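You operate a simulated robot arm through the tools that you are given. There is no shell and no other tool.

The job below is to be done with a simulated robot arm. You get a single attempt, and the scene is never put back.

## Task
Grip the Run 27 block in the vice on the plank, packed with the wide block.
Fine: the wide block comes from the wide drawer, which ends shut, and lies next to the fixed jaw; the vice lever ends locked.

It is judged by the outcome, as a careful person would: the job done as asked, and still so three seconds after it is handed in. It fails if anything else is knocked over, pushed out of place, dropped, spilled or broken.

## Robot
A 6-joint arm with a two-finger parallel gripper, fixed in place. Base frame: the origin is on the floor under the middle of its stand, x ahead of it, y to its left, z up. Readings come in mm, rad, newtons and seconds.
With the tool pointing down near the work surface it reaches from about 200 to 660 mm from the base axis. Its first joint turns from -1.152 to 1.152 rad. Payload 2.9 kg.
The TCP is the grasp point between the finger pads, 30 mm short of the fingertips. In the tool frame z runs along the fingers and y along their closing line. The gripper opens to 110 mm. The fingers are 20 mm wide and 10 mm thick; the gripper's body (48 by 112 mm) begins 55 mm behind the TCP.
Orientation is that of the tool frame in the base frame, as [roll, pitch, yaw] about the fixed x, y, z axes, in that order (R = Rz(yaw) Ry(pitch) Rx(roll)). With the fingers straight down and closing along the base's y, the tool's x points along the base's -x, its y along +y and its z along -z.

## Interface
- The arm moves only by the tool servo_tool. Its argument "increments" is a list of rows, each an object of numbers (a shift or turn left out is 0, a gripper value left out holds the last): "ax", "ay", "az": the turn, a rotation vector about the base's x, y, z in units of 180 degrees (1.0 is 180 degrees); "dx", "dy", "dz": the shift along the base's x, y, z in units of 250 mm (1.0 is 250 mm); "grip": the finger opening in mm, from 0 to 110. In form: [{"ax": .., "ay": .., "az": .., "dx": .., "dy": .., "dz": .., "grip": ..}, ...]. A call has 1 to 20 rows; each row is the pose to reach, as a shift and turn from the pose commanded when the call began. A call with a number of a shift or a turn outside -1 to 1 is refused whole. Each row takes 0.2 s and may step no farther than 50 mm and 0.15 rad from the row before; otherwise, or with a gripper value out of range, the whole call is refused. Where a pose cannot be reached the arm comes as near as it can. A force on the tool above 90 N (or 10 N above the force at the start of the call, whichever is more), or a blocked arm, ends the call early, and 0.2 s more pass. The fingers move at their own pace (about 108 mm/s each) and stop on an object; they squeeze with about 33 N. The grip force told is the motor's: it shows also when the fingers shut on nothing. Time passes only in rows, and 0.2 s behind the last, so rows that repeat a pose let the fingers close. It gives the time, the measured TCP pose, the force on the tool (base axes), the opening and the grip force at its end, in the units of the frame above (readings bear some noise), with the torque about the TCP (base axes, N m) and any sound that the robot's microphone picked up.
- Cameras (640 x 400 px; columns grow to the right, rows downward): "scene" is fixed at [87.4, 421.4, 1394.1]; the picture's right is [-0.72, -0.70, 0.00], its down [-0.36, 0.37, -0.86] and it looks along [0.59, -0.62, -0.52] (base axes); focal length 336 px, centre (320, 200). "wrist" rides on the gripper at [72, 17, -103] in the tool frame; the picture's right is [-0.23, 0.97, 0.00], its down [-0.76, -0.18, -0.62] and it looks along [-0.61, -0.14, 0.78] (tool axes); focal length 222 px, centre (320, 200).
- get_image(camera): a new picture of that camera. It takes no simulated time.
- pixel_to_xyz(camera, pixels): for up to 12 pixels [column, row] of the newest picture of that camera ("zoom" is the newest enlarged one), the place [x, y, z] in the base frame of the surface seen there, good to about 3 mm, but the place of the scene camera against the robot may be out by one fixed shift of up to 18 mm in any direction. It takes no simulated time.
- close_up(camera, box): a new picture of the part [left, top, right, bottom] of that camera's present view, enlarged. It takes no simulated time.
- sign_off(): hands the job in; it is judged then, once.

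Leave the gripper open and the arm clear of the work at the hand-in unless told otherwise.

The tools are called after ">>>" as a command line: name --argument value ..., lists and objects as JSON in quotes. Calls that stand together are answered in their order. servo_tool: Moves the arm, as the interface text tells. Its arguments: {"type":"object","properties":{"increments":{"type":"array","items":{"type":"object","properties":{"ax":{"type":"number"},"ay":{"type":"number"},"az":{"type":"number"},"dx":{"type":"number"},"dy":{"type":"number"},"dz":{"type":"number"},"grip":{"type":"number"}}}}},"required":["increments"]} The other tools are called the same way: get_image (camera) takes a picture; pixel_to_xyz (camera, pixels) gives the place of the surface under pixels of a picture; close_up (camera, box) takes an enlarged picture of a part of a camera's view; sign_off () hands the job in.

At the start:

```text
t: 0.0
position: [360.9, -54.4, 1184.5]
orientation: [3.141, 0.001, -3.14]
force: [-0.7, 0.5, -0.3]
wrist_torque: [0.0, 0.02, -0.04]
finger_gap: 110.0
gripper_force: 0.2
```

scene: 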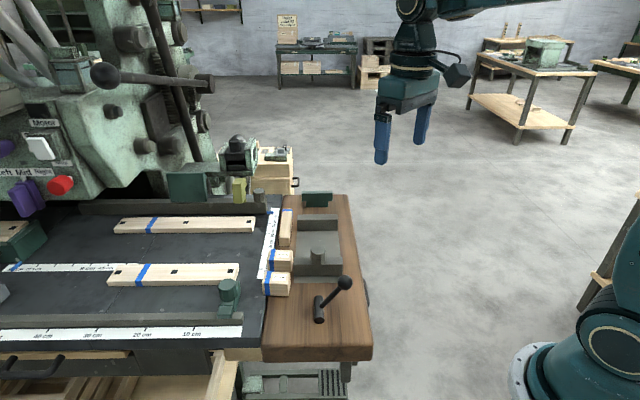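
wrist: 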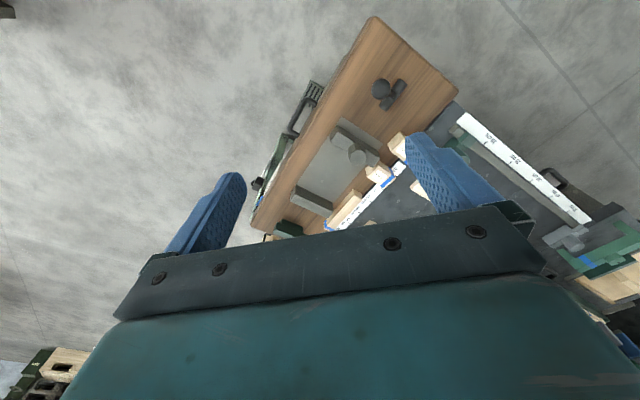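

I see a bench with a plank and a vice on it, some wooden blocks with blue marks, and drawers below. I'll take enlarged views of the scene first to read labels.

>>> close_up --camera "scene" --box '[200, 140, 400, 265]'

>>> close_up --camera "scene" --box '[200, 240, 400, 400]'

>>> close_up --camera "scene" --box '[0, 200, 260, 400]'

>>> close_up --camera "scene" --box '[0, 0, 320, 220]'

>>> close_up --camera "wrist" --box '[220, 0, 640, 260]'

```text
3.20 times, centred on (300, 202) of scene
```

zoom: 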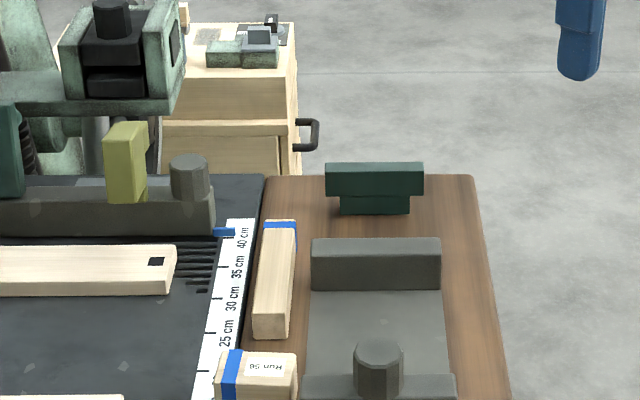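

```text
2.50 times, centred on (300, 320) of scene
```

zoom: 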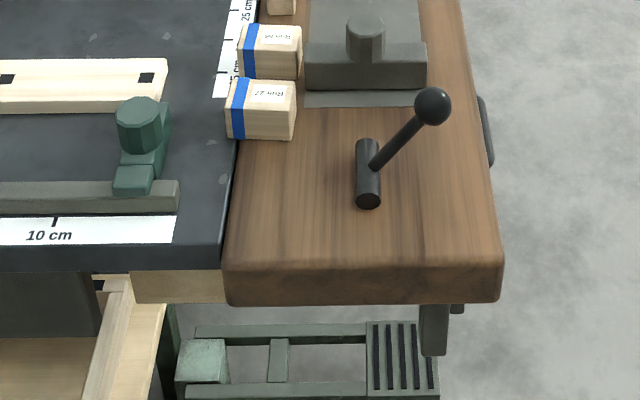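

```text
2.00 times, centred on (130, 300) of scene
```

zoom: 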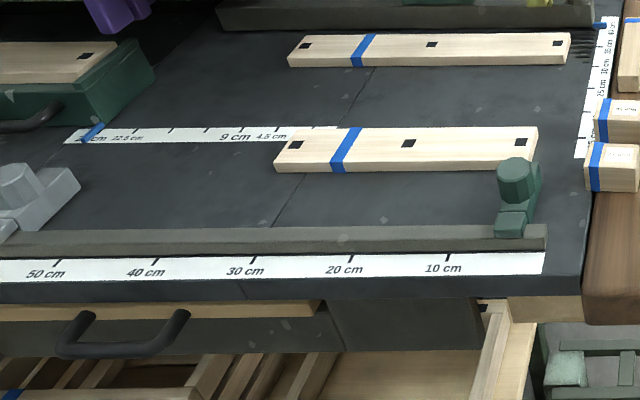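

```text
1.82 times, centred on (160, 110) of scene
```

zoom: 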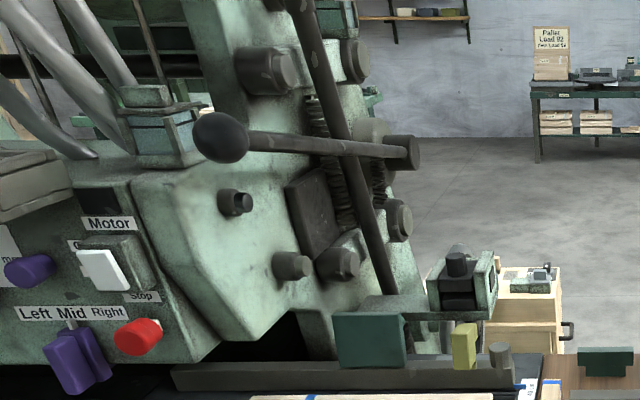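

```text
1.52 times, centred on (430, 130) of wrist
```

zoom: 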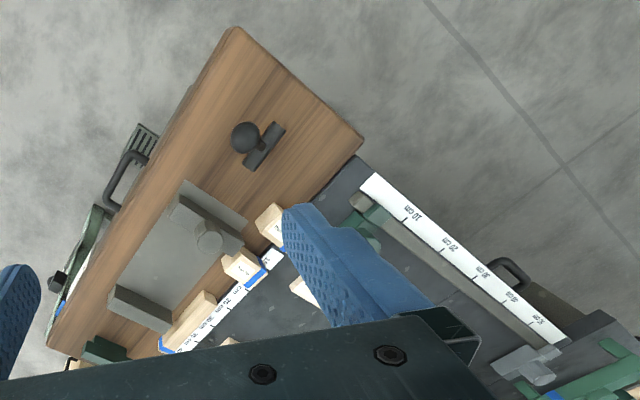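

The blocks beside the vice bear labels ("Run 27", "Run 26" or similar). I'll zoom in closer on the blocks, the vice, the lever and the drawers.

>>> close_up --camera "scene" --box '[250, 235, 330, 305]'

>>> close_up --camera "scene" --box '[265, 180, 365, 285]'

>>> close_up --camera "scene" --box '[240, 130, 320, 200]'

>>> close_up --camera "scene" --box '[180, 320, 380, 400]'

>>> close_up --camera "scene" --box '[0, 330, 120, 400]'

>>> pixel_to_xyz --camera "scene" --pixels '[[340, 340], [300, 340], [280, 275], [280, 255], [286, 215], [318, 224], [318, 247], [318, 265], [345, 283], [320, 315], [320, 300], [318, 193]]'

```text
5.71 times, centred on (290, 270) of scene
```

zoom: 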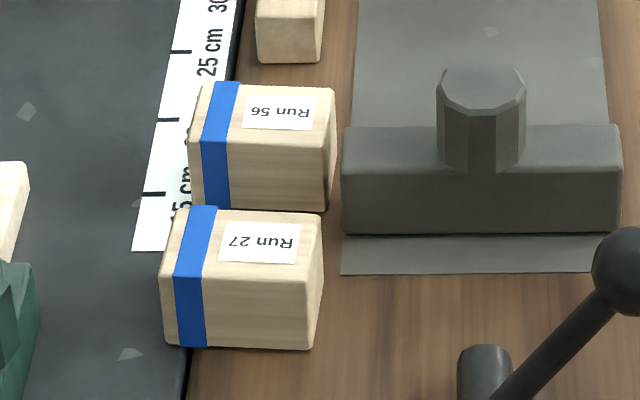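

```text
3.81 times, centred on (315, 232) of scene
```

zoom: 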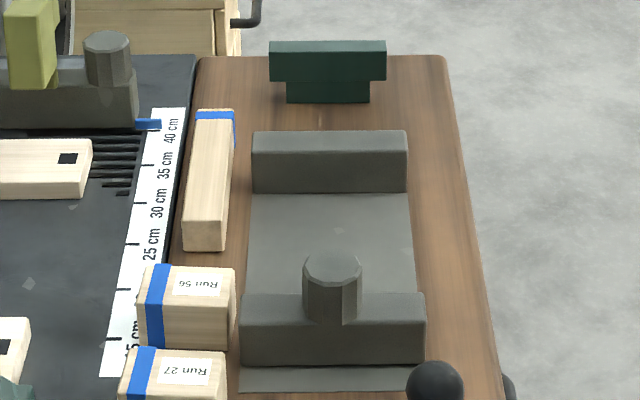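

```text
5.71 times, centred on (280, 165) of scene
```

zoom: 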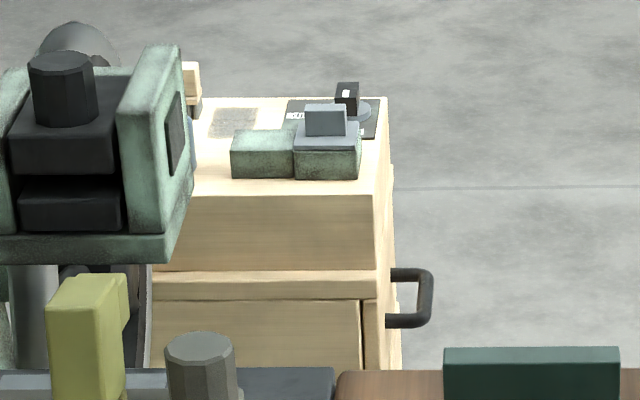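

```text
3.20 times, centred on (280, 360) of scene
```

zoom: 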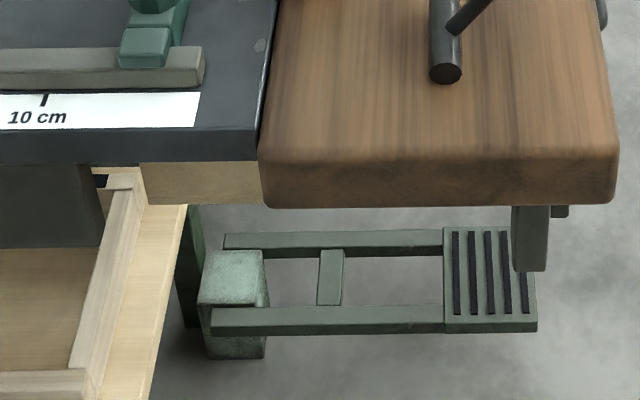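

```text
5.33 times, centred on (60, 365) of scene
```

zoom: 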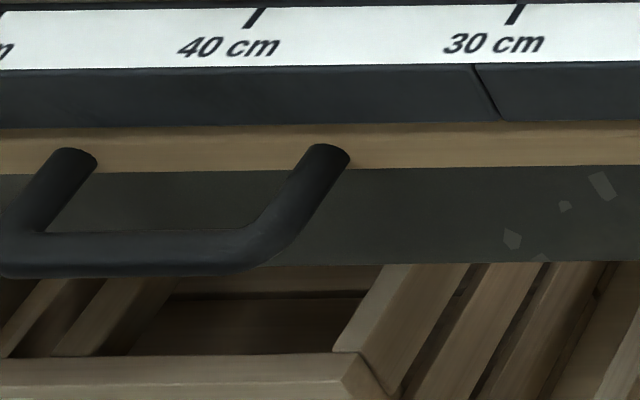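

```text
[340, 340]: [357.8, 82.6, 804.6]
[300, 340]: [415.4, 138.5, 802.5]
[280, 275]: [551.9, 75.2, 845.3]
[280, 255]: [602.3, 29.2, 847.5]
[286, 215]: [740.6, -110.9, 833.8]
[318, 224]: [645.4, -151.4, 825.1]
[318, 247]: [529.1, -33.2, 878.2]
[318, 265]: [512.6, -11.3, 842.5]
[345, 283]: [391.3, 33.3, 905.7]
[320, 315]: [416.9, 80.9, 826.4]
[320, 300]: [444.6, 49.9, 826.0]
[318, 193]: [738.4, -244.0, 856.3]
```

Labels read "Run 56" and "Run 27" upside-down; the Run 27 block is the near one at about (281,275). Next I'll read the same features in the wrist picture so as to know the fixed shift of the scene camera.

>>> close_up --camera "wrist" --box '[240, 10, 480, 160]'

>>> close_up --camera "wrist" --box '[230, 60, 430, 240]'

>>> get_image --camera "wrist"

>>> pixel_to_xyz --camera "wrist" --pixels '[[381, 88], [357, 154], [345, 130], [312, 200], [398, 145], [378, 172], [345, 210], [302, 108], [275, 165], [410, 60], [300, 170], [290, 228]]'

```text
2.67 times, centred on (360, 85) of wrist
```

zoom: 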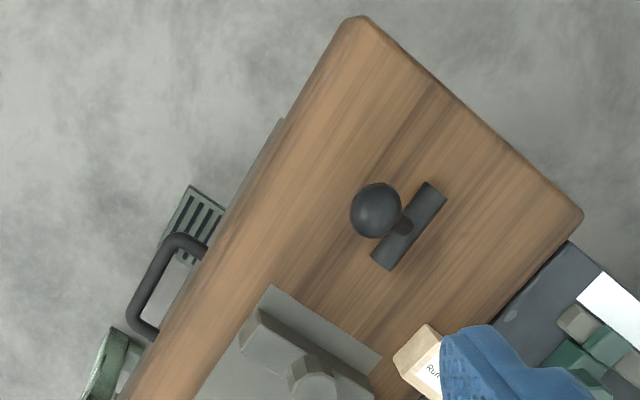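

```text
2.22 times, centred on (330, 150) of wrist
```

zoom: 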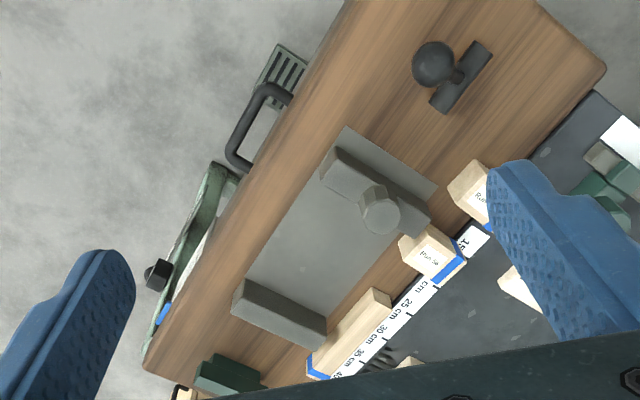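

```text
taken
```

wrist: 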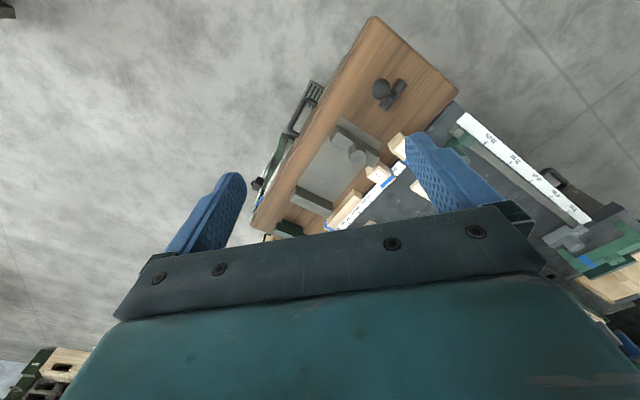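

```text
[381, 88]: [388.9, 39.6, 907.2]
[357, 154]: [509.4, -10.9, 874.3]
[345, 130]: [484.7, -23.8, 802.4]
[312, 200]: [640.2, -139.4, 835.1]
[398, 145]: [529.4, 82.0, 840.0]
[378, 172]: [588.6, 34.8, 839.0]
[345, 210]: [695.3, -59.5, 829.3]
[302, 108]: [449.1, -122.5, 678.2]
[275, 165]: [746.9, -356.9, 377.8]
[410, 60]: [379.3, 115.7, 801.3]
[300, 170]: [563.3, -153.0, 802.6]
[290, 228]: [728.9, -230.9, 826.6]
```

The two cameras differ by several mm (wrist readings are tied to the robot, so I'll trust them). I'll read the plank's edges, jaws, blocks and handle with more wrist pixels.

>>> pixel_to_xyz --camera "wrist" --pixels '[[374, 22], [453, 94], [262, 220], [340, 78], [300, 150], [330, 206], [296, 192], [340, 125], [375, 150], [402, 82], [385, 104], [290, 133]]'

>>> close_up --camera "wrist" --box '[270, 70, 350, 150]'

```text
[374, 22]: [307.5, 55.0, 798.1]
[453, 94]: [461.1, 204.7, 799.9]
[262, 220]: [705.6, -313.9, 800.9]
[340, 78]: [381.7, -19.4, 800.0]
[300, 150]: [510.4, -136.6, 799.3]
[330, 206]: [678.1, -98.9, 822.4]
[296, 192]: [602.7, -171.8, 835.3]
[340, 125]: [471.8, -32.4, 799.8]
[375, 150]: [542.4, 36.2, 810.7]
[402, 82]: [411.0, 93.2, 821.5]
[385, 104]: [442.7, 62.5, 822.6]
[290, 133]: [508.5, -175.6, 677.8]
```

```text
5.00 times, centred on (310, 110) of wrist
```

zoom: 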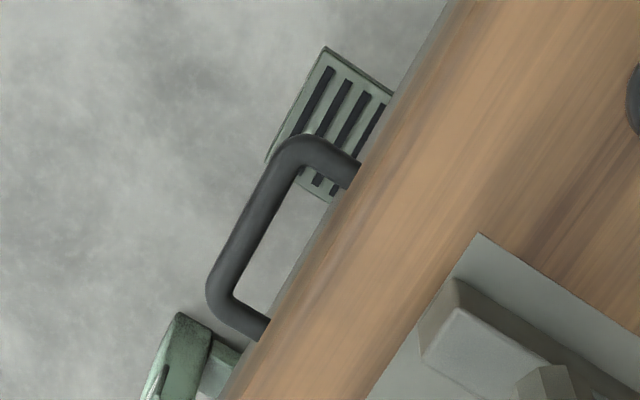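

I see a drawer handle under the plank's robot-side edge, roughly from (449,-122,678) to (508,-176,678). I'll swing the arm out toward the robot side (y negative) with the tool yawed about 60° so that the wrist camera faces that drawer front.

>>> servo_tool --increments '[{"az": 0.0416, "dy": -0.11, "dz": -0.1, "grip": 110}, {"az": 0.0833, "dy": -0.22, "dz": -0.2}, {"az": 0.125, "dy": -0.33, "dz": -0.3}, {"az": 0.1666, "dy": -0.44, "dz": -0.4}, {"az": 0.208, "dy": -0.55, "dz": -0.5}, {"az": 0.25, "dy": -0.66, "dz": -0.6}, {"az": 0.2916, "dy": -0.77, "dz": -0.7}, {"az": 0.333, "dy": -0.88, "dz": -0.8}, {"az": 0.333, "dy": -0.88, "dz": -0.8}]'

>>> get_image --camera "wrist"

>>> get_image --camera "scene"

```text
t: 2.0
position: [360.3, -273.8, 984.4]
orientation: [-3.141, 0.001, -2.094]
force: [-0.8, 0.0, -0.1]
wrist_torque: [0.0, 0.02, -0.02]
finger_gap: 110.4
gripper_force: 0.0
```

```text
taken
```

wrist: 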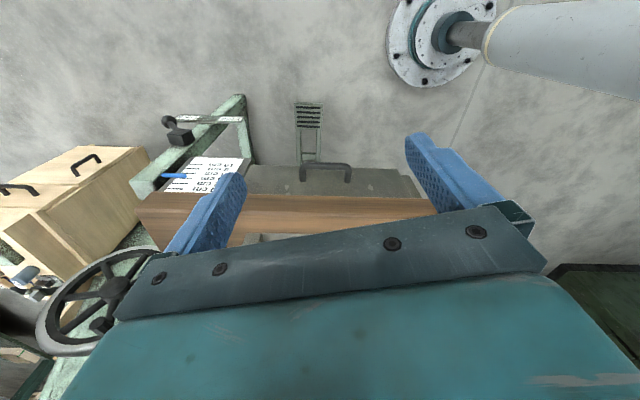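

```text
taken
```

scene: 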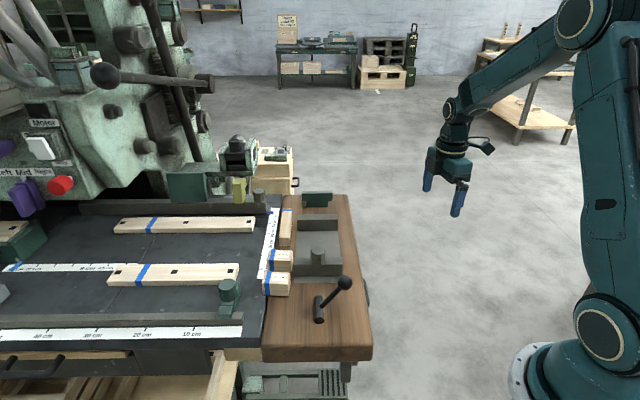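

I now see a grey-fronted drawer under the plank at about (330,180) with one handle, and a wooden cabinet with two handles at the left. I'll zoom in on both.

>>> close_up --camera "wrist" --box '[220, 90, 450, 240]'

>>> close_up --camera "wrist" --box '[0, 80, 260, 300]'

>>> pixel_to_xyz --camera "wrist" --pixels '[[325, 166], [302, 180], [350, 180], [260, 185], [400, 180], [330, 185], [90, 158], [20, 188], [120, 160], [330, 203], [420, 190], [150, 205]]'

```text
2.67 times, centred on (335, 165) of wrist
```

zoom: 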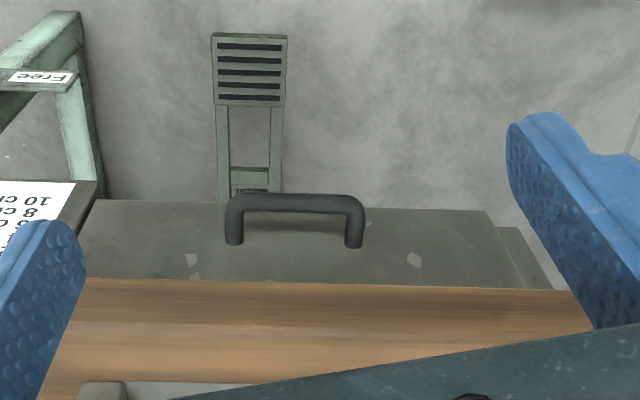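

```text
1.82 times, centred on (130, 190) of wrist
```

zoom: 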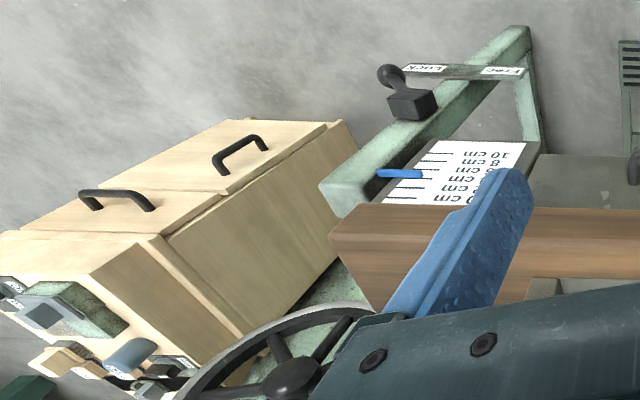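

```text
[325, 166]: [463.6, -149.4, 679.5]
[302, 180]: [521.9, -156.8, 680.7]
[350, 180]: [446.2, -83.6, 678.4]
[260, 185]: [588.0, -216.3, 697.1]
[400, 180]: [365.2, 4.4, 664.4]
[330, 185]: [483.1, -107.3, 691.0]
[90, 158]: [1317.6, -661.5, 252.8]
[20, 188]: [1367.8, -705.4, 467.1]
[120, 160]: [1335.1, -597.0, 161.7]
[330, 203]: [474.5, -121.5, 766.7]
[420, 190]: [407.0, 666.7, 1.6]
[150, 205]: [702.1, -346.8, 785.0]
```

The wooden cabinet is over 1.3 m off, just background. I'll check where the other drawer handles seen in the scene picture (lower left) are.

>>> pixel_to_xyz --camera "scene" --pixels '[[30, 372], [60, 365], [225, 380], [230, 352], [150, 345], [200, 390], [100, 350], [366, 292], [290, 355], [190, 345], [10, 395], [120, 390]]'

>>> close_up --camera "scene" --box '[0, 320, 250, 400]'

```text
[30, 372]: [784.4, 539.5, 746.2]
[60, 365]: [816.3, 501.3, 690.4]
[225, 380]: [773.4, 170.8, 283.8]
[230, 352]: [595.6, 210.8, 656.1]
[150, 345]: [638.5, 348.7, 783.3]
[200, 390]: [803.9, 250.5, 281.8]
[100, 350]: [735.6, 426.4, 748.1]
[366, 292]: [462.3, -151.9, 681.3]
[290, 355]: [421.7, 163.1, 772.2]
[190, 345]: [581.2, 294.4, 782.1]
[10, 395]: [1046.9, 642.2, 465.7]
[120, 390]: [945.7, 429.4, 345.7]
```

```text
2.56 times, centred on (125, 360) of scene
```

zoom: 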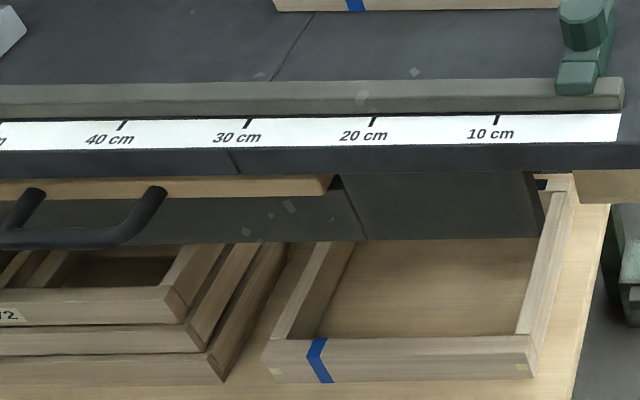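

No other handle is within reach, so the drawer under the plank must be examined. I'll lower the tool to z≈784 and tilt it 35° so that the wrist camera looks at the drawer front.

>>> servo_tool --increments '[{"ax": 0.0237, "ay": -0.022, "dz": -0.134}, {"ax": 0.0473, "ay": -0.044, "dz": -0.267}, {"ax": 0.071, "ay": -0.066, "dz": -0.4}, {"ax": 0.0947, "ay": -0.088, "dz": -0.534}, {"ax": 0.118, "ay": -0.11, "dz": -0.667}, {"ax": 0.142, "ay": -0.132, "dz": -0.8}, {"ax": 0.142, "ay": -0.132, "dz": -0.8}]'

>>> get_image --camera "wrist"

```text
t: 3.6
position: [360.1, -274.1, 785.2]
orientation: [-2.985, 0.593, -2.048]
force: [-0.8, 0.4, 0.9]
wrist_torque: [-0.01, 0.01, -0.02]
finger_gap: 109.9
gripper_force: 0.0
```

```text
taken
```

wrist: 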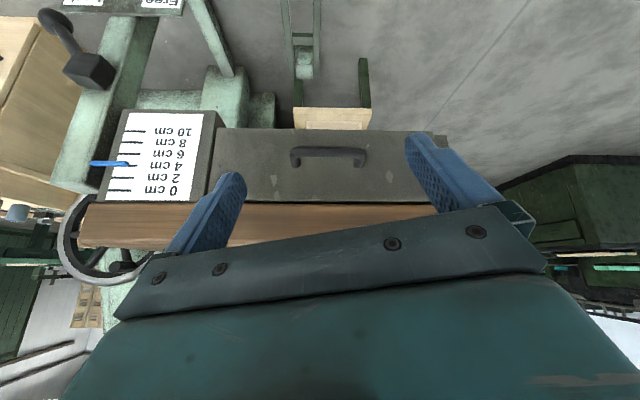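

>>> close_up --camera "wrist" --box '[200, 100, 460, 250]'

>>> close_up --camera "wrist" --box '[40, 0, 240, 230]'

>>> pixel_to_xyz --camera "wrist" --pixels '[[328, 152], [297, 158], [361, 158], [220, 130], [440, 135], [218, 175], [260, 150], [385, 150], [330, 198], [330, 210], [330, 135], [100, 163]]'

```text
2.46 times, centred on (330, 175) of wrist
```

zoom: 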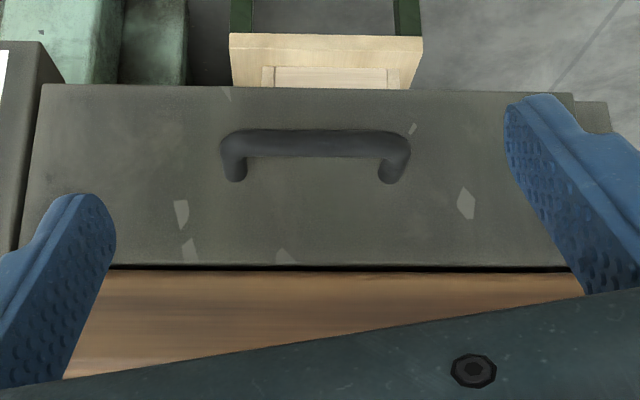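

```text
1.74 times, centred on (140, 115) of wrist
```

zoom: 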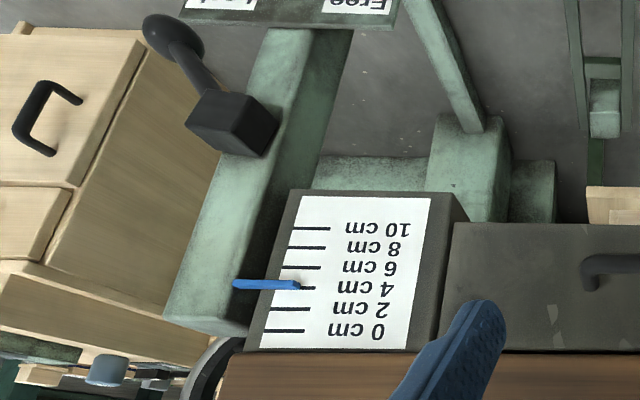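

```text
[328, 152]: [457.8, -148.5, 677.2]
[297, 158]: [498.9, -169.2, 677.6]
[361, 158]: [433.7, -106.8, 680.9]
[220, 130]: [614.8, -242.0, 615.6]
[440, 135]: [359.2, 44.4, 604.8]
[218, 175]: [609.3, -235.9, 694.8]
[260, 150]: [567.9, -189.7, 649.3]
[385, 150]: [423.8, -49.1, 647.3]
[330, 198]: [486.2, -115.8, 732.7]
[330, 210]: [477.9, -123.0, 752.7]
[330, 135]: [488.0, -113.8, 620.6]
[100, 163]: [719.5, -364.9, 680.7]
```

The front reads as one wide grey drawer (front about z 615–733, handle bar outer face near (458,-148,677)), with no printed label. Before using it, I'll raise the arm and untilt to look at the vice from closer.

>>> servo_tool --increments '[{"ax": -0.0237, "ay": 0.022, "dz": 0.17}, {"ax": -0.0473, "ay": 0.044, "dz": 0.34}, {"ax": -0.071, "ay": 0.066, "dz": 0.5}, {"ax": -0.0947, "ay": 0.088, "dz": 0.67, "dx": 0.07, "dy": 0.075}, {"ax": -0.118, "ay": 0.11, "dz": 0.8, "dx": 0.14, "dy": 0.15}, {"ax": -0.142, "ay": 0.132, "dz": 0.86, "dx": 0.21, "dy": 0.22}, {"ax": -0.142, "ay": 0.132, "dz": 0.86, "dx": 0.28, "dy": 0.3}, {"ax": -0.142, "ay": 0.132, "dz": 0.86, "dx": 0.28, "dy": 0.3}]'

>>> get_image --camera "wrist"

```text
t: 5.4
position: [431.4, -200.2, 1000.4]
orientation: [3.141, 0.0, -2.095]
force: [-0.2, 0.5, -0.1]
wrist_torque: [0.01, 0.02, 0.02]
finger_gap: 110.1
gripper_force: 0.1
```

```text
taken
```

wrist: 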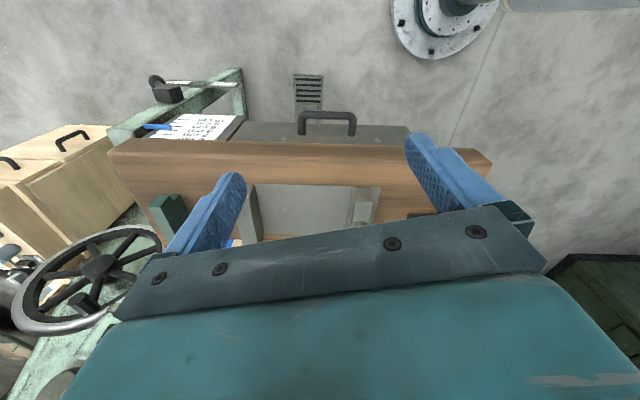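

The vice is at rows 185–230, partly hidden by the gripper. I'll shift 90 mm further over the plank for a better view.

>>> servo_tool --increments '[{"dx": 0.14, "dy": 0.12}, {"dx": 0.28, "dy": 0.24}, {"dx": 0.42, "dy": 0.36}, {"dx": 0.42, "dy": 0.36}]'

>>> get_image --camera "wrist"

>>> close_up --camera "wrist" --box '[180, 80, 480, 260]'

```text
t: 6.4
position: [536.1, -110.3, 996.7]
orientation: [-3.141, -0.001, -2.097]
force: [0.1, -0.2, -0.7]
wrist_torque: [0.0, 0.01, 0.04]
finger_gap: 110.2
gripper_force: 0.2
```

```text
taken
```

wrist: 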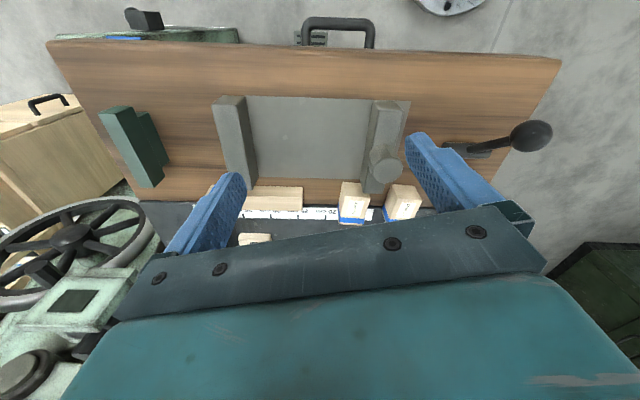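

```text
2.13 times, centred on (330, 170) of wrist
```

zoom: 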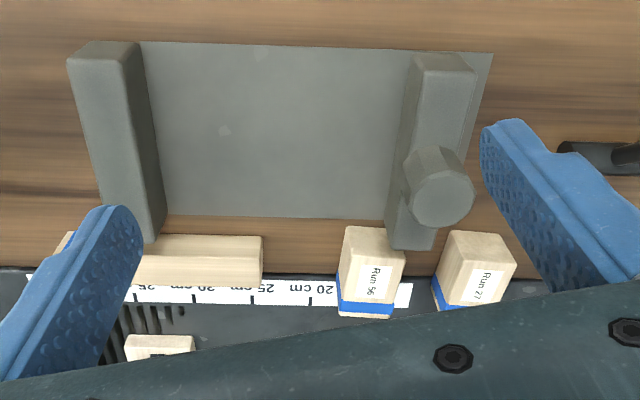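

A good view: the far jaw (left, at the plate's end) is the fixed one, and the jaw with the knob (right) slides on the plate. I'll measure jaw faces, blocks and lever in this zoomed picture.

>>> pixel_to_xyz --camera "zoom" --pixels '[[90, 60], [115, 60], [130, 180], [200, 120], [300, 180], [160, 60], [380, 60], [420, 60], [465, 75], [440, 200], [405, 225], [400, 180]]'

>>> pixel_to_xyz --camera "zoom" --pixels '[[350, 235], [395, 245], [365, 265], [460, 240], [505, 255], [470, 280], [200, 245], [150, 245], [255, 245], [200, 275], [480, 60], [600, 155]]'

>>> close_up --camera "wrist" --box '[420, 100, 580, 200]'

>>> close_up --camera "wrist" --box '[330, 90, 450, 230]'

>>> close_up --camera "wrist" --box '[80, 80, 280, 220]'

```text
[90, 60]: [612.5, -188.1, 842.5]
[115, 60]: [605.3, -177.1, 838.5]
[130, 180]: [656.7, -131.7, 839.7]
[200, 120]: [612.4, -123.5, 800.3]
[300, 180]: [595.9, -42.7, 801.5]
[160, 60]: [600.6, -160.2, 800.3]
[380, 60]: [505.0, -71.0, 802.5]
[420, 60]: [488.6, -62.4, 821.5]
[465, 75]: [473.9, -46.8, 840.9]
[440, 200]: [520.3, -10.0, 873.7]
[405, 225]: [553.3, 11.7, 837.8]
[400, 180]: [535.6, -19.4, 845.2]
```

```text
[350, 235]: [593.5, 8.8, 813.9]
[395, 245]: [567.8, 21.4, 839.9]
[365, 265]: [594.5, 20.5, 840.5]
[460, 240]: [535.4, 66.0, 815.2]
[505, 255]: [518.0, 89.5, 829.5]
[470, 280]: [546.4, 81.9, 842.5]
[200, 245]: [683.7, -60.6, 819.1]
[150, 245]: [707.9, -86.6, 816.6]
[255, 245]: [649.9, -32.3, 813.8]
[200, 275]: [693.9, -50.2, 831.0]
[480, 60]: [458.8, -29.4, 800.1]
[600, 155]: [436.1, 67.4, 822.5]
```

```text
4.00 times, centred on (500, 150) of wrist
```

zoom: 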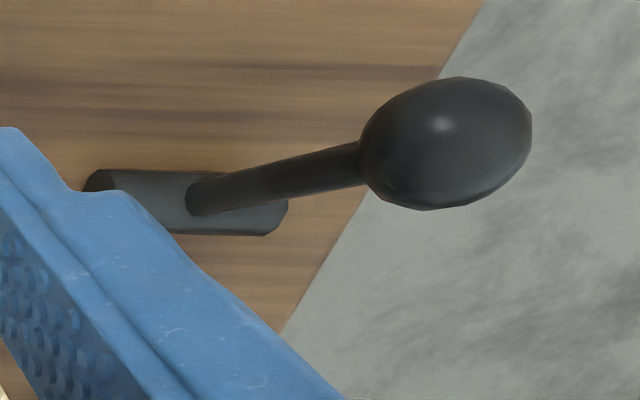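

```text
2.86 times, centred on (390, 160) of wrist
```

zoom: 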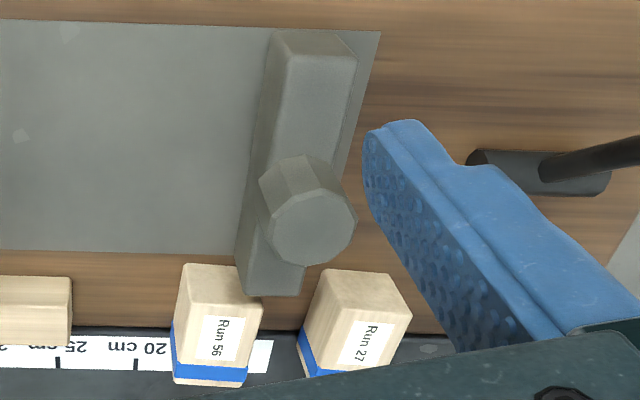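

```text
2.86 times, centred on (180, 150) of wrist
```

zoom: 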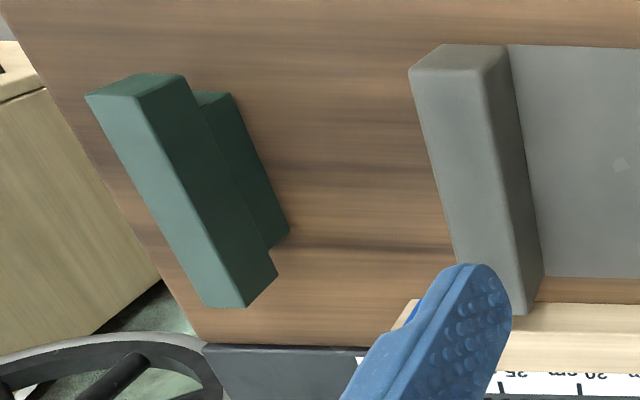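

I'll read points along straight edges (plank side, plate side, jaw edges) to fix the vice's direction accurately.

>>> pixel_to_xyz --camera "wrist" --pixels '[[70, 50], [200, 54], [300, 58], [400, 62], [530, 70], [262, 99], [300, 100], [360, 102], [402, 105], [270, 178], [320, 179], [360, 180]]'

>>> close_up --camera "wrist" --box '[200, 80, 280, 200]'

>>> close_up --camera "wrist" --box '[350, 90, 420, 200]'

```text
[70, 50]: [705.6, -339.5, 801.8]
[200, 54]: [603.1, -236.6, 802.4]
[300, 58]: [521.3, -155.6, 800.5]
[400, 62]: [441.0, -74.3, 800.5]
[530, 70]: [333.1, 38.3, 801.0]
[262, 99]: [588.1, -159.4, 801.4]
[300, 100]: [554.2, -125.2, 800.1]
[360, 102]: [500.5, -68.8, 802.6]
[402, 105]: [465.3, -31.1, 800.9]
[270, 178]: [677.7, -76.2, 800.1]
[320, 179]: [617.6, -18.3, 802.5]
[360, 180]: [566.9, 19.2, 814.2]
```

```text
3.33 times, centred on (240, 140) of wrist
```

zoom: 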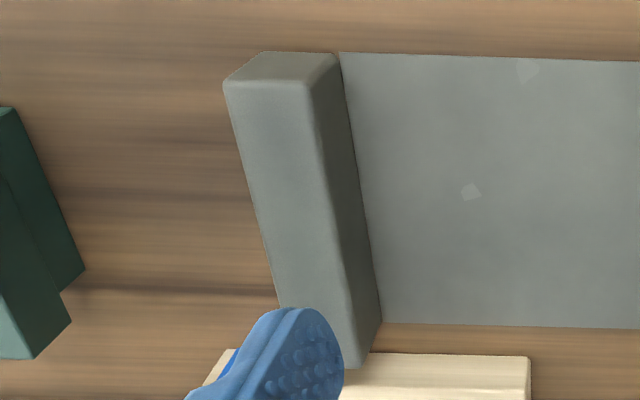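

```text
3.64 times, centred on (385, 145) of wrist
```

zoom: 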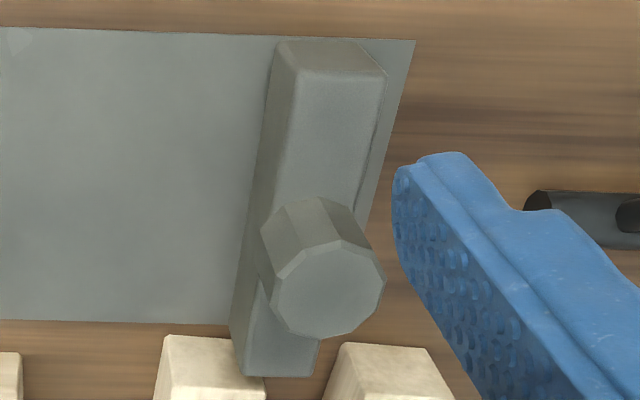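

Findings in the vice's own directions (u along the plank, v towards the robot): fixed jaw face at U≈550, moving jaw face at U≈393, jaw tops z≈842, plate z≈802, knob top z≈874, drawer handle bar near (462,-142,672). Next I'll back off from the plank and yaw the tool about -105° so that the fingers close along v, ready to take the drawer handle.

>>> servo_tool --increments '[{"az": -0.0418, "dx": -0.04, "dy": -0.045}, {"az": -0.0836, "dx": -0.08, "dy": -0.09}, {"az": -0.1254, "dx": -0.12, "dy": -0.135}, {"az": -0.1671, "dx": -0.16, "dy": -0.18}, {"az": -0.2089, "dx": -0.2, "dy": -0.225}, {"az": -0.2507, "dx": -0.24, "dy": -0.27}, {"az": -0.2925, "dx": -0.28, "dy": -0.315}, {"az": -0.3343, "dx": -0.32, "dy": -0.36}, {"az": -0.3761, "dx": -0.36, "dy": -0.405}, {"az": -0.4179, "dx": -0.4, "dy": -0.45}, {"az": -0.4596, "dx": -0.44, "dy": -0.495}, {"az": -0.5014, "dx": -0.48, "dy": -0.54}, {"az": -0.5432, "dx": -0.52, "dy": -0.58}, {"az": -0.585, "dx": -0.544, "dy": -0.6}, {"az": -0.585, "dx": -0.544, "dy": -0.6}]'

>>> get_image --camera "wrist"

```text
t: 9.6
position: [397.7, -260.4, 1000.2]
orientation: [-3.142, -0.001, 2.347]
force: [-0.5, 1.1, 0.4]
wrist_torque: [-0.03, 0.03, 0.03]
finger_gap: 110.0
gripper_force: 0.0
```

```text
taken
```

wrist: 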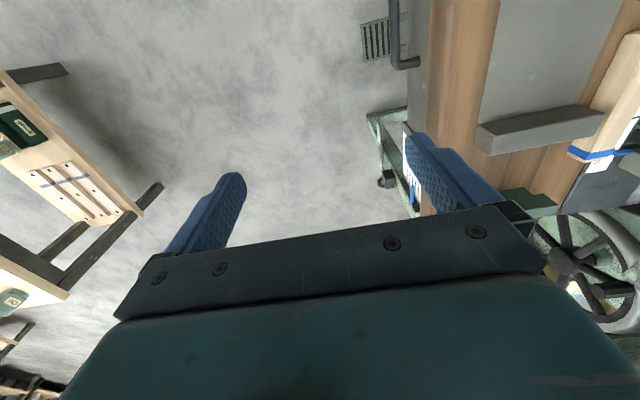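

The tool now closes along v; the handle is at the top of the picture (400,40). I'll tilt 45° about u and descend to a point about 120 mm short of the handle, with the gap reduced to 40 mm.

>>> servo_tool --increments '[{"ax": 0.0251, "ay": -0.0254, "dz": -0.14, "grip": 80}, {"ax": 0.0502, "ay": -0.0508, "dz": -0.28}, {"ax": 0.0753, "ay": -0.0762, "dz": -0.42}, {"ax": 0.1004, "ay": -0.1016, "dz": -0.56}, {"ax": 0.1255, "ay": -0.127, "dz": -0.7, "dy": 0.05}, {"ax": 0.1506, "ay": -0.1524, "dz": -0.84, "dy": 0.1}, {"ax": 0.1758, "ay": -0.1778, "dz": -0.972, "dy": 0.16, "dx": 0.016, "grip": 40}, {"ax": 0.1758, "ay": -0.1778, "dz": -0.972, "dy": 0.232, "dx": 0.016}, {"ax": 0.1758, "ay": -0.1778, "dz": -0.972, "dy": 0.232, "dx": 0.016}]'

>>> get_image --camera "wrist"

>>> get_image --camera "scene"

```text
t: 11.6
position: [405.7, -201.3, 755.4]
orientation: [2.357, -0.002, 2.348]
force: [-0.8, 0.1, 0.4]
wrist_torque: [0.01, -0.03, 0.02]
finger_gap: 39.8
gripper_force: 0.1
```

```text
taken
```

wrist: 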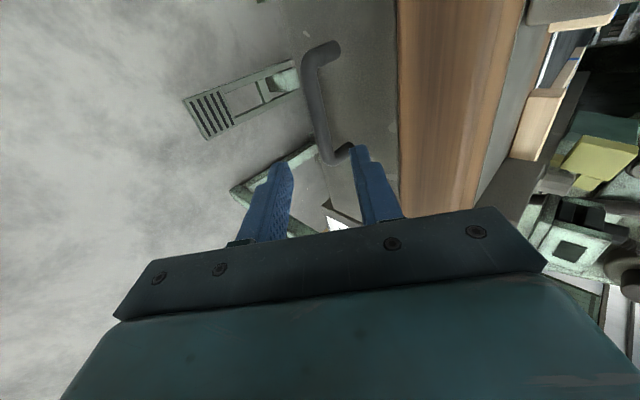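

```text
taken
```

scene: 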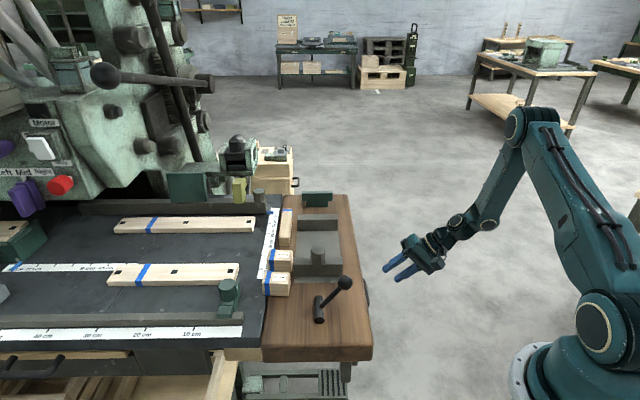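

The handle bar runs from about (320,50) to (335,160) in the wrist picture. I'll measure it and the drawer front near it.

>>> close_up --camera "wrist" --box '[270, 20, 430, 180]'

>>> pixel_to_xyz --camera "wrist" --pixels '[[310, 80], [318, 80], [314, 80], [322, 120], [330, 158], [345, 150], [320, 50], [337, 48], [350, 100], [370, 100], [317, 100], [396, 100]]'

```text
2.50 times, centred on (350, 100) of wrist
```

zoom: 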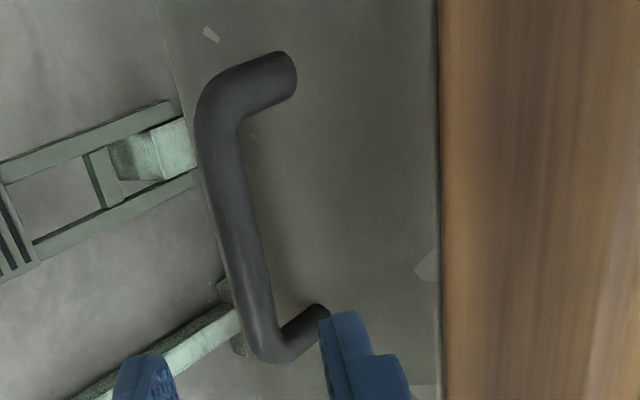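

```text
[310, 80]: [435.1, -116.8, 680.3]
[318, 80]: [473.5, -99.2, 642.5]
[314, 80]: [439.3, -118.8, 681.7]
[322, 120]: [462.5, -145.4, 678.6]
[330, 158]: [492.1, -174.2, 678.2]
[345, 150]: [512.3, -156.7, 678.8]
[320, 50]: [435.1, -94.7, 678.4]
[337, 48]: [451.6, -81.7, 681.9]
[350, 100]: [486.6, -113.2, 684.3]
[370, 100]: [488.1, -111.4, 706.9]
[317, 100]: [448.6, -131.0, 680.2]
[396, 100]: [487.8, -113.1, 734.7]
```

The bar centre works out near V=-231.5, z≈675, and the drawer front is 36 mm behind it. I'll move in along the tool axis about 105 mm with a 32 mm gap, then look before closing.

>>> servo_tool --increments '[{"dx": 0.06, "dy": 0.06, "dz": -0.08, "grip": 32}, {"dx": 0.12, "dy": 0.118, "dz": -0.16}, {"dx": 0.17, "dy": 0.167, "dz": -0.225}, {"dx": 0.2, "dy": 0.196, "dz": -0.265}, {"dx": 0.219, "dy": 0.215, "dz": -0.29}, {"dx": 0.219, "dy": 0.215, "dz": -0.29}]'

>>> get_image --camera "wrist"

```text
t: 13.0
position: [458.7, -147.3, 681.7]
orientation: [2.356, 0.0, 2.349]
force: [0.0, -0.4, -0.5]
wrist_torque: [-0.02, 0.01, 0.01]
finger_gap: 31.8
gripper_force: 0.1
```

```text
taken
```

wrist: 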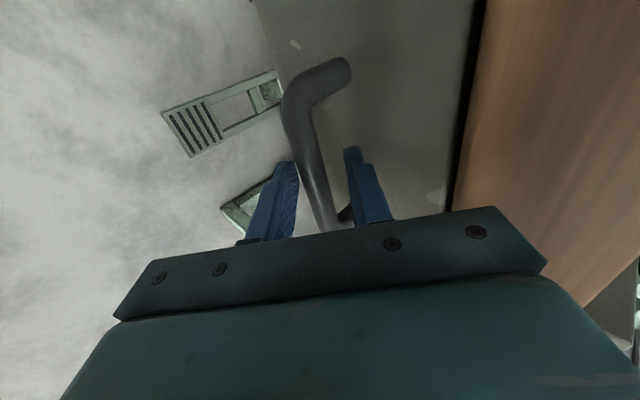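

The bar lies between the fingers at (318,185), no contact yet. I'll close the gripper on it.

>>> servo_tool --increments '[{"grip": 20}, {"grip": 10}, {"grip": 5}, {"grip": 5}]'

>>> close_up --camera "wrist" --box '[220, 30, 420, 230]'

```text
t: 14.0
position: [457.4, -149.0, 681.5]
orientation: [2.363, -0.004, 2.349]
force: [-8.2, -8.9, -21.1]
wrist_torque: [-0.8, -0.55, 0.2]
finger_gap: 15.7
gripper_force: 44.8
```

```text
2.00 times, centred on (320, 130) of wrist
```

zoom: 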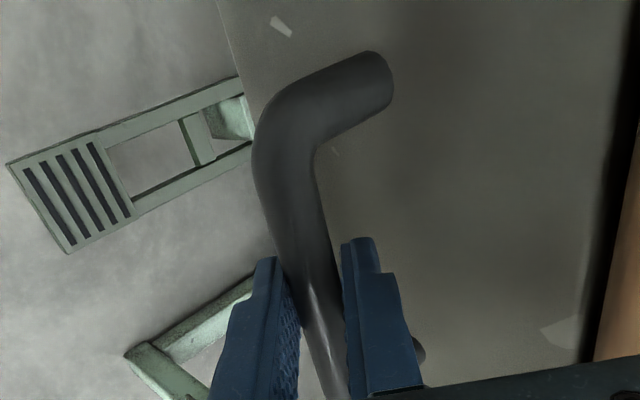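

Bar held at 15.7 mm. I'll ease 2 mm to relieve the side load, then pull the drawer 40 mm slowly along v = (-0.711,-0.703) and check.

>>> servo_tool --increments '[{"dx": -0.006, "dy": -0.006, "dz": -0.006, "grip": 5}, {"dx": -0.034, "dy": -0.034, "dz": -0.006}, {"dx": -0.063, "dy": -0.062, "dz": -0.006}, {"dx": -0.091, "dy": -0.09, "dz": -0.006}, {"dx": -0.12, "dy": -0.118, "dz": -0.006}, {"dx": -0.12, "dy": -0.118, "dz": -0.006}]'

>>> get_image --camera "wrist"

>>> close_up --camera "scene" --box '[230, 180, 470, 330]'

```text
t: 15.4
position: [427.4, -177.2, 680.9]
orientation: [2.365, -0.002, 2.349]
force: [3.2, -2.6, -32.4]
wrist_torque: [-0.51, -0.11, 0.71]
finger_gap: 15.8
gripper_force: 44.6
```

```text
taken
```

wrist: 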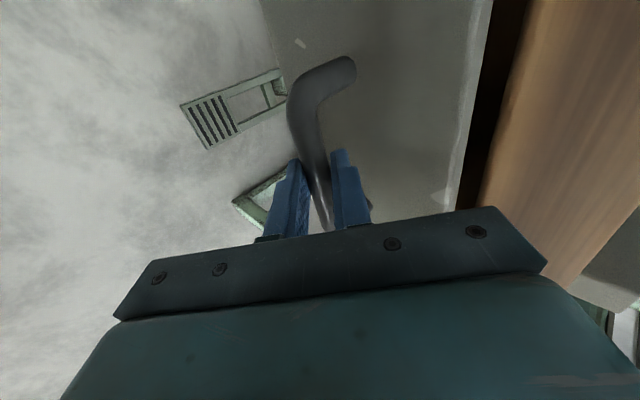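

```text
2.67 times, centred on (350, 255) of scene
```

zoom: 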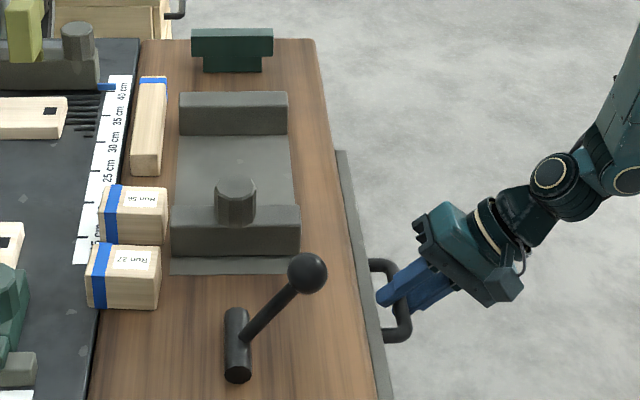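

The drawer follows (its front edge now stands off the plank). I'll continue pulling by 100 mm, lowering the tool 3 mm to take off the vertical load.

>>> servo_tool --increments '[{"dx": -0.02, "dy": -0.02, "dz": -0.012, "grip": 5}, {"dx": -0.06, "dy": -0.06, "dz": -0.012}, {"dx": -0.1, "dy": -0.099, "dz": -0.012}, {"dx": -0.14, "dy": -0.139, "dz": -0.012}, {"dx": -0.18, "dy": -0.178, "dz": -0.012}, {"dx": -0.22, "dy": -0.218, "dz": -0.012}, {"dx": -0.26, "dy": -0.257, "dz": -0.012}, {"dx": -0.284, "dy": -0.281, "dz": -0.012}, {"dx": -0.284, "dy": -0.281, "dz": -0.012}]'

>>> get_image --camera "wrist"

>>> close_up --camera "scene" --box '[270, 200, 510, 350]'

```text
t: 17.4
position: [356.8, -248.9, 681.3]
orientation: [2.354, 0.001, 2.352]
force: [-8.9, 7.0, 20.8]
wrist_torque: [0.33, 0.16, 1.3]
finger_gap: 15.8
gripper_force: 45.3
```

```text
taken
```

wrist: 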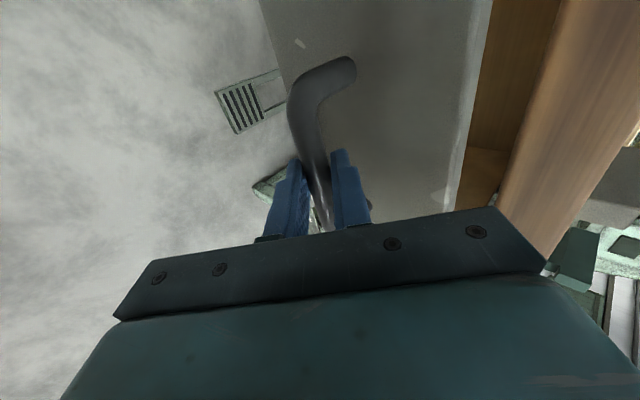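

```text
2.67 times, centred on (390, 275) of scene
```

zoom: 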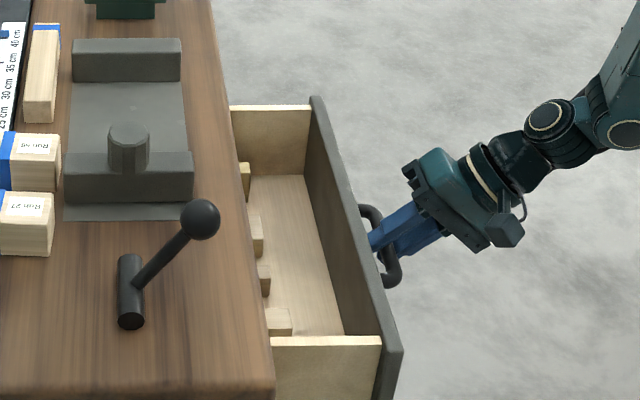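

The drawer is out about 142 mm and I see four small blocks peeking out from under the plank edge. I'll pull another 60 mm in small steps.

>>> servo_tool --increments '[{"dx": -0.02, "dy": -0.02, "dz": 0.004, "grip": 5}, {"dx": -0.05, "dy": -0.05, "dz": 0.004}, {"dx": -0.085, "dy": -0.084, "dz": 0.004}, {"dx": -0.114, "dy": -0.112, "dz": 0.004}, {"dx": -0.142, "dy": -0.14, "dz": 0.004}, {"dx": -0.171, "dy": -0.169, "dz": 0.004}, {"dx": -0.171, "dy": -0.169, "dz": 0.004}]'

>>> get_image --camera "wrist"

>>> close_up --camera "scene" --box '[270, 200, 510, 350]'

```text
t: 19.0
position: [333.7, -272.3, 680.3]
orientation: [2.352, -0.011, 2.356]
force: [-23.0, 22.8, 22.9]
wrist_torque: [-0.21, -0.58, 0.65]
finger_gap: 15.6
gripper_force: 45.1
out of reach, approached as far as the arm can: row 4, 5, 6, 7
```

```text
taken
```

wrist: 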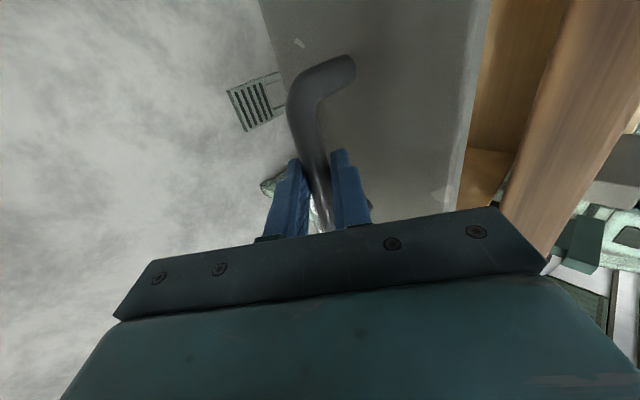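

```text
2.67 times, centred on (390, 275) of scene
```

zoom: 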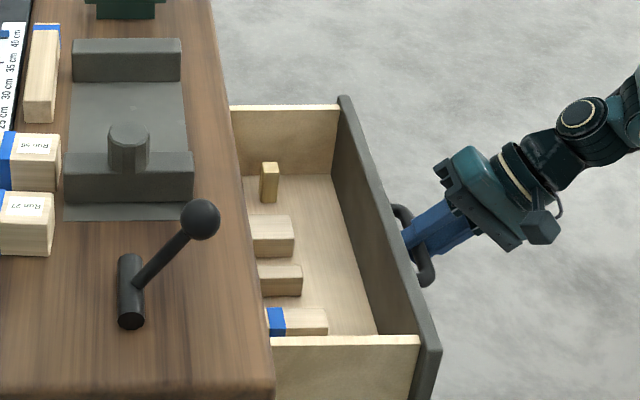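

The arm came to its reach limit with the drawer about 175 mm open; four blocks are now in view in the drawer. I'll release the handle (gap 32) and back off along the tool axis.

>>> servo_tool --increments '[{"grip": 20}, {"grip": 32}, {"grip": 32}]'

```text
t: 19.8
position: [336.6, -277.1, 679.2]
orientation: [2.358, 0.001, 2.348]
force: [0.5, 1.0, 0.5]
wrist_torque: [0.01, -0.02, -0.02]
finger_gap: 32.2
gripper_force: 0.0
```

Released with no force left. I'll back out of the handle along the tool axis, also shifting a little toward -u to stay within the first joint's range.

>>> servo_tool --increments '[{"dx": -0.02, "dy": 0.005, "dz": 0.008}, {"dx": -0.05, "dy": 0.0, "dz": 0.03}, {"dx": -0.085, "dy": -0.005, "dz": 0.06}, {"dx": -0.12, "dy": -0.01, "dz": 0.095}, {"dx": -0.14, "dy": -0.02, "dz": 0.13}, {"dx": -0.14, "dy": -0.02, "dz": 0.13}]'

>>> get_image --camera "wrist"

```text
t: 21.2
position: [332.6, -266.3, 714.6]
orientation: [2.357, -0.001, 2.352]
force: [0.1, 0.5, 0.4]
wrist_torque: [0.01, 0.04, 0.02]
finger_gap: 31.8
gripper_force: 0.1
out of reach, approached as far as the arm can: row 1, 2, 3, 4, 5, 6
```

```text
taken
```

wrist: 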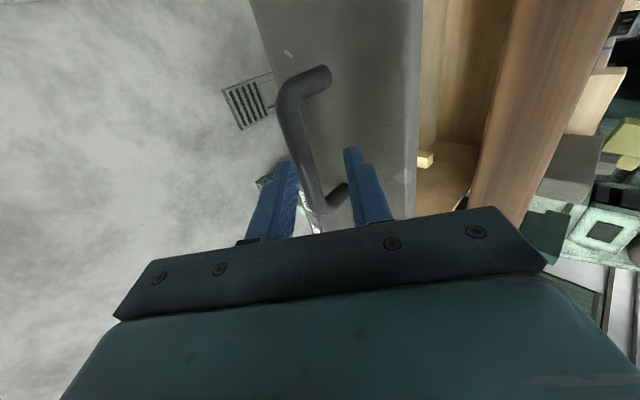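

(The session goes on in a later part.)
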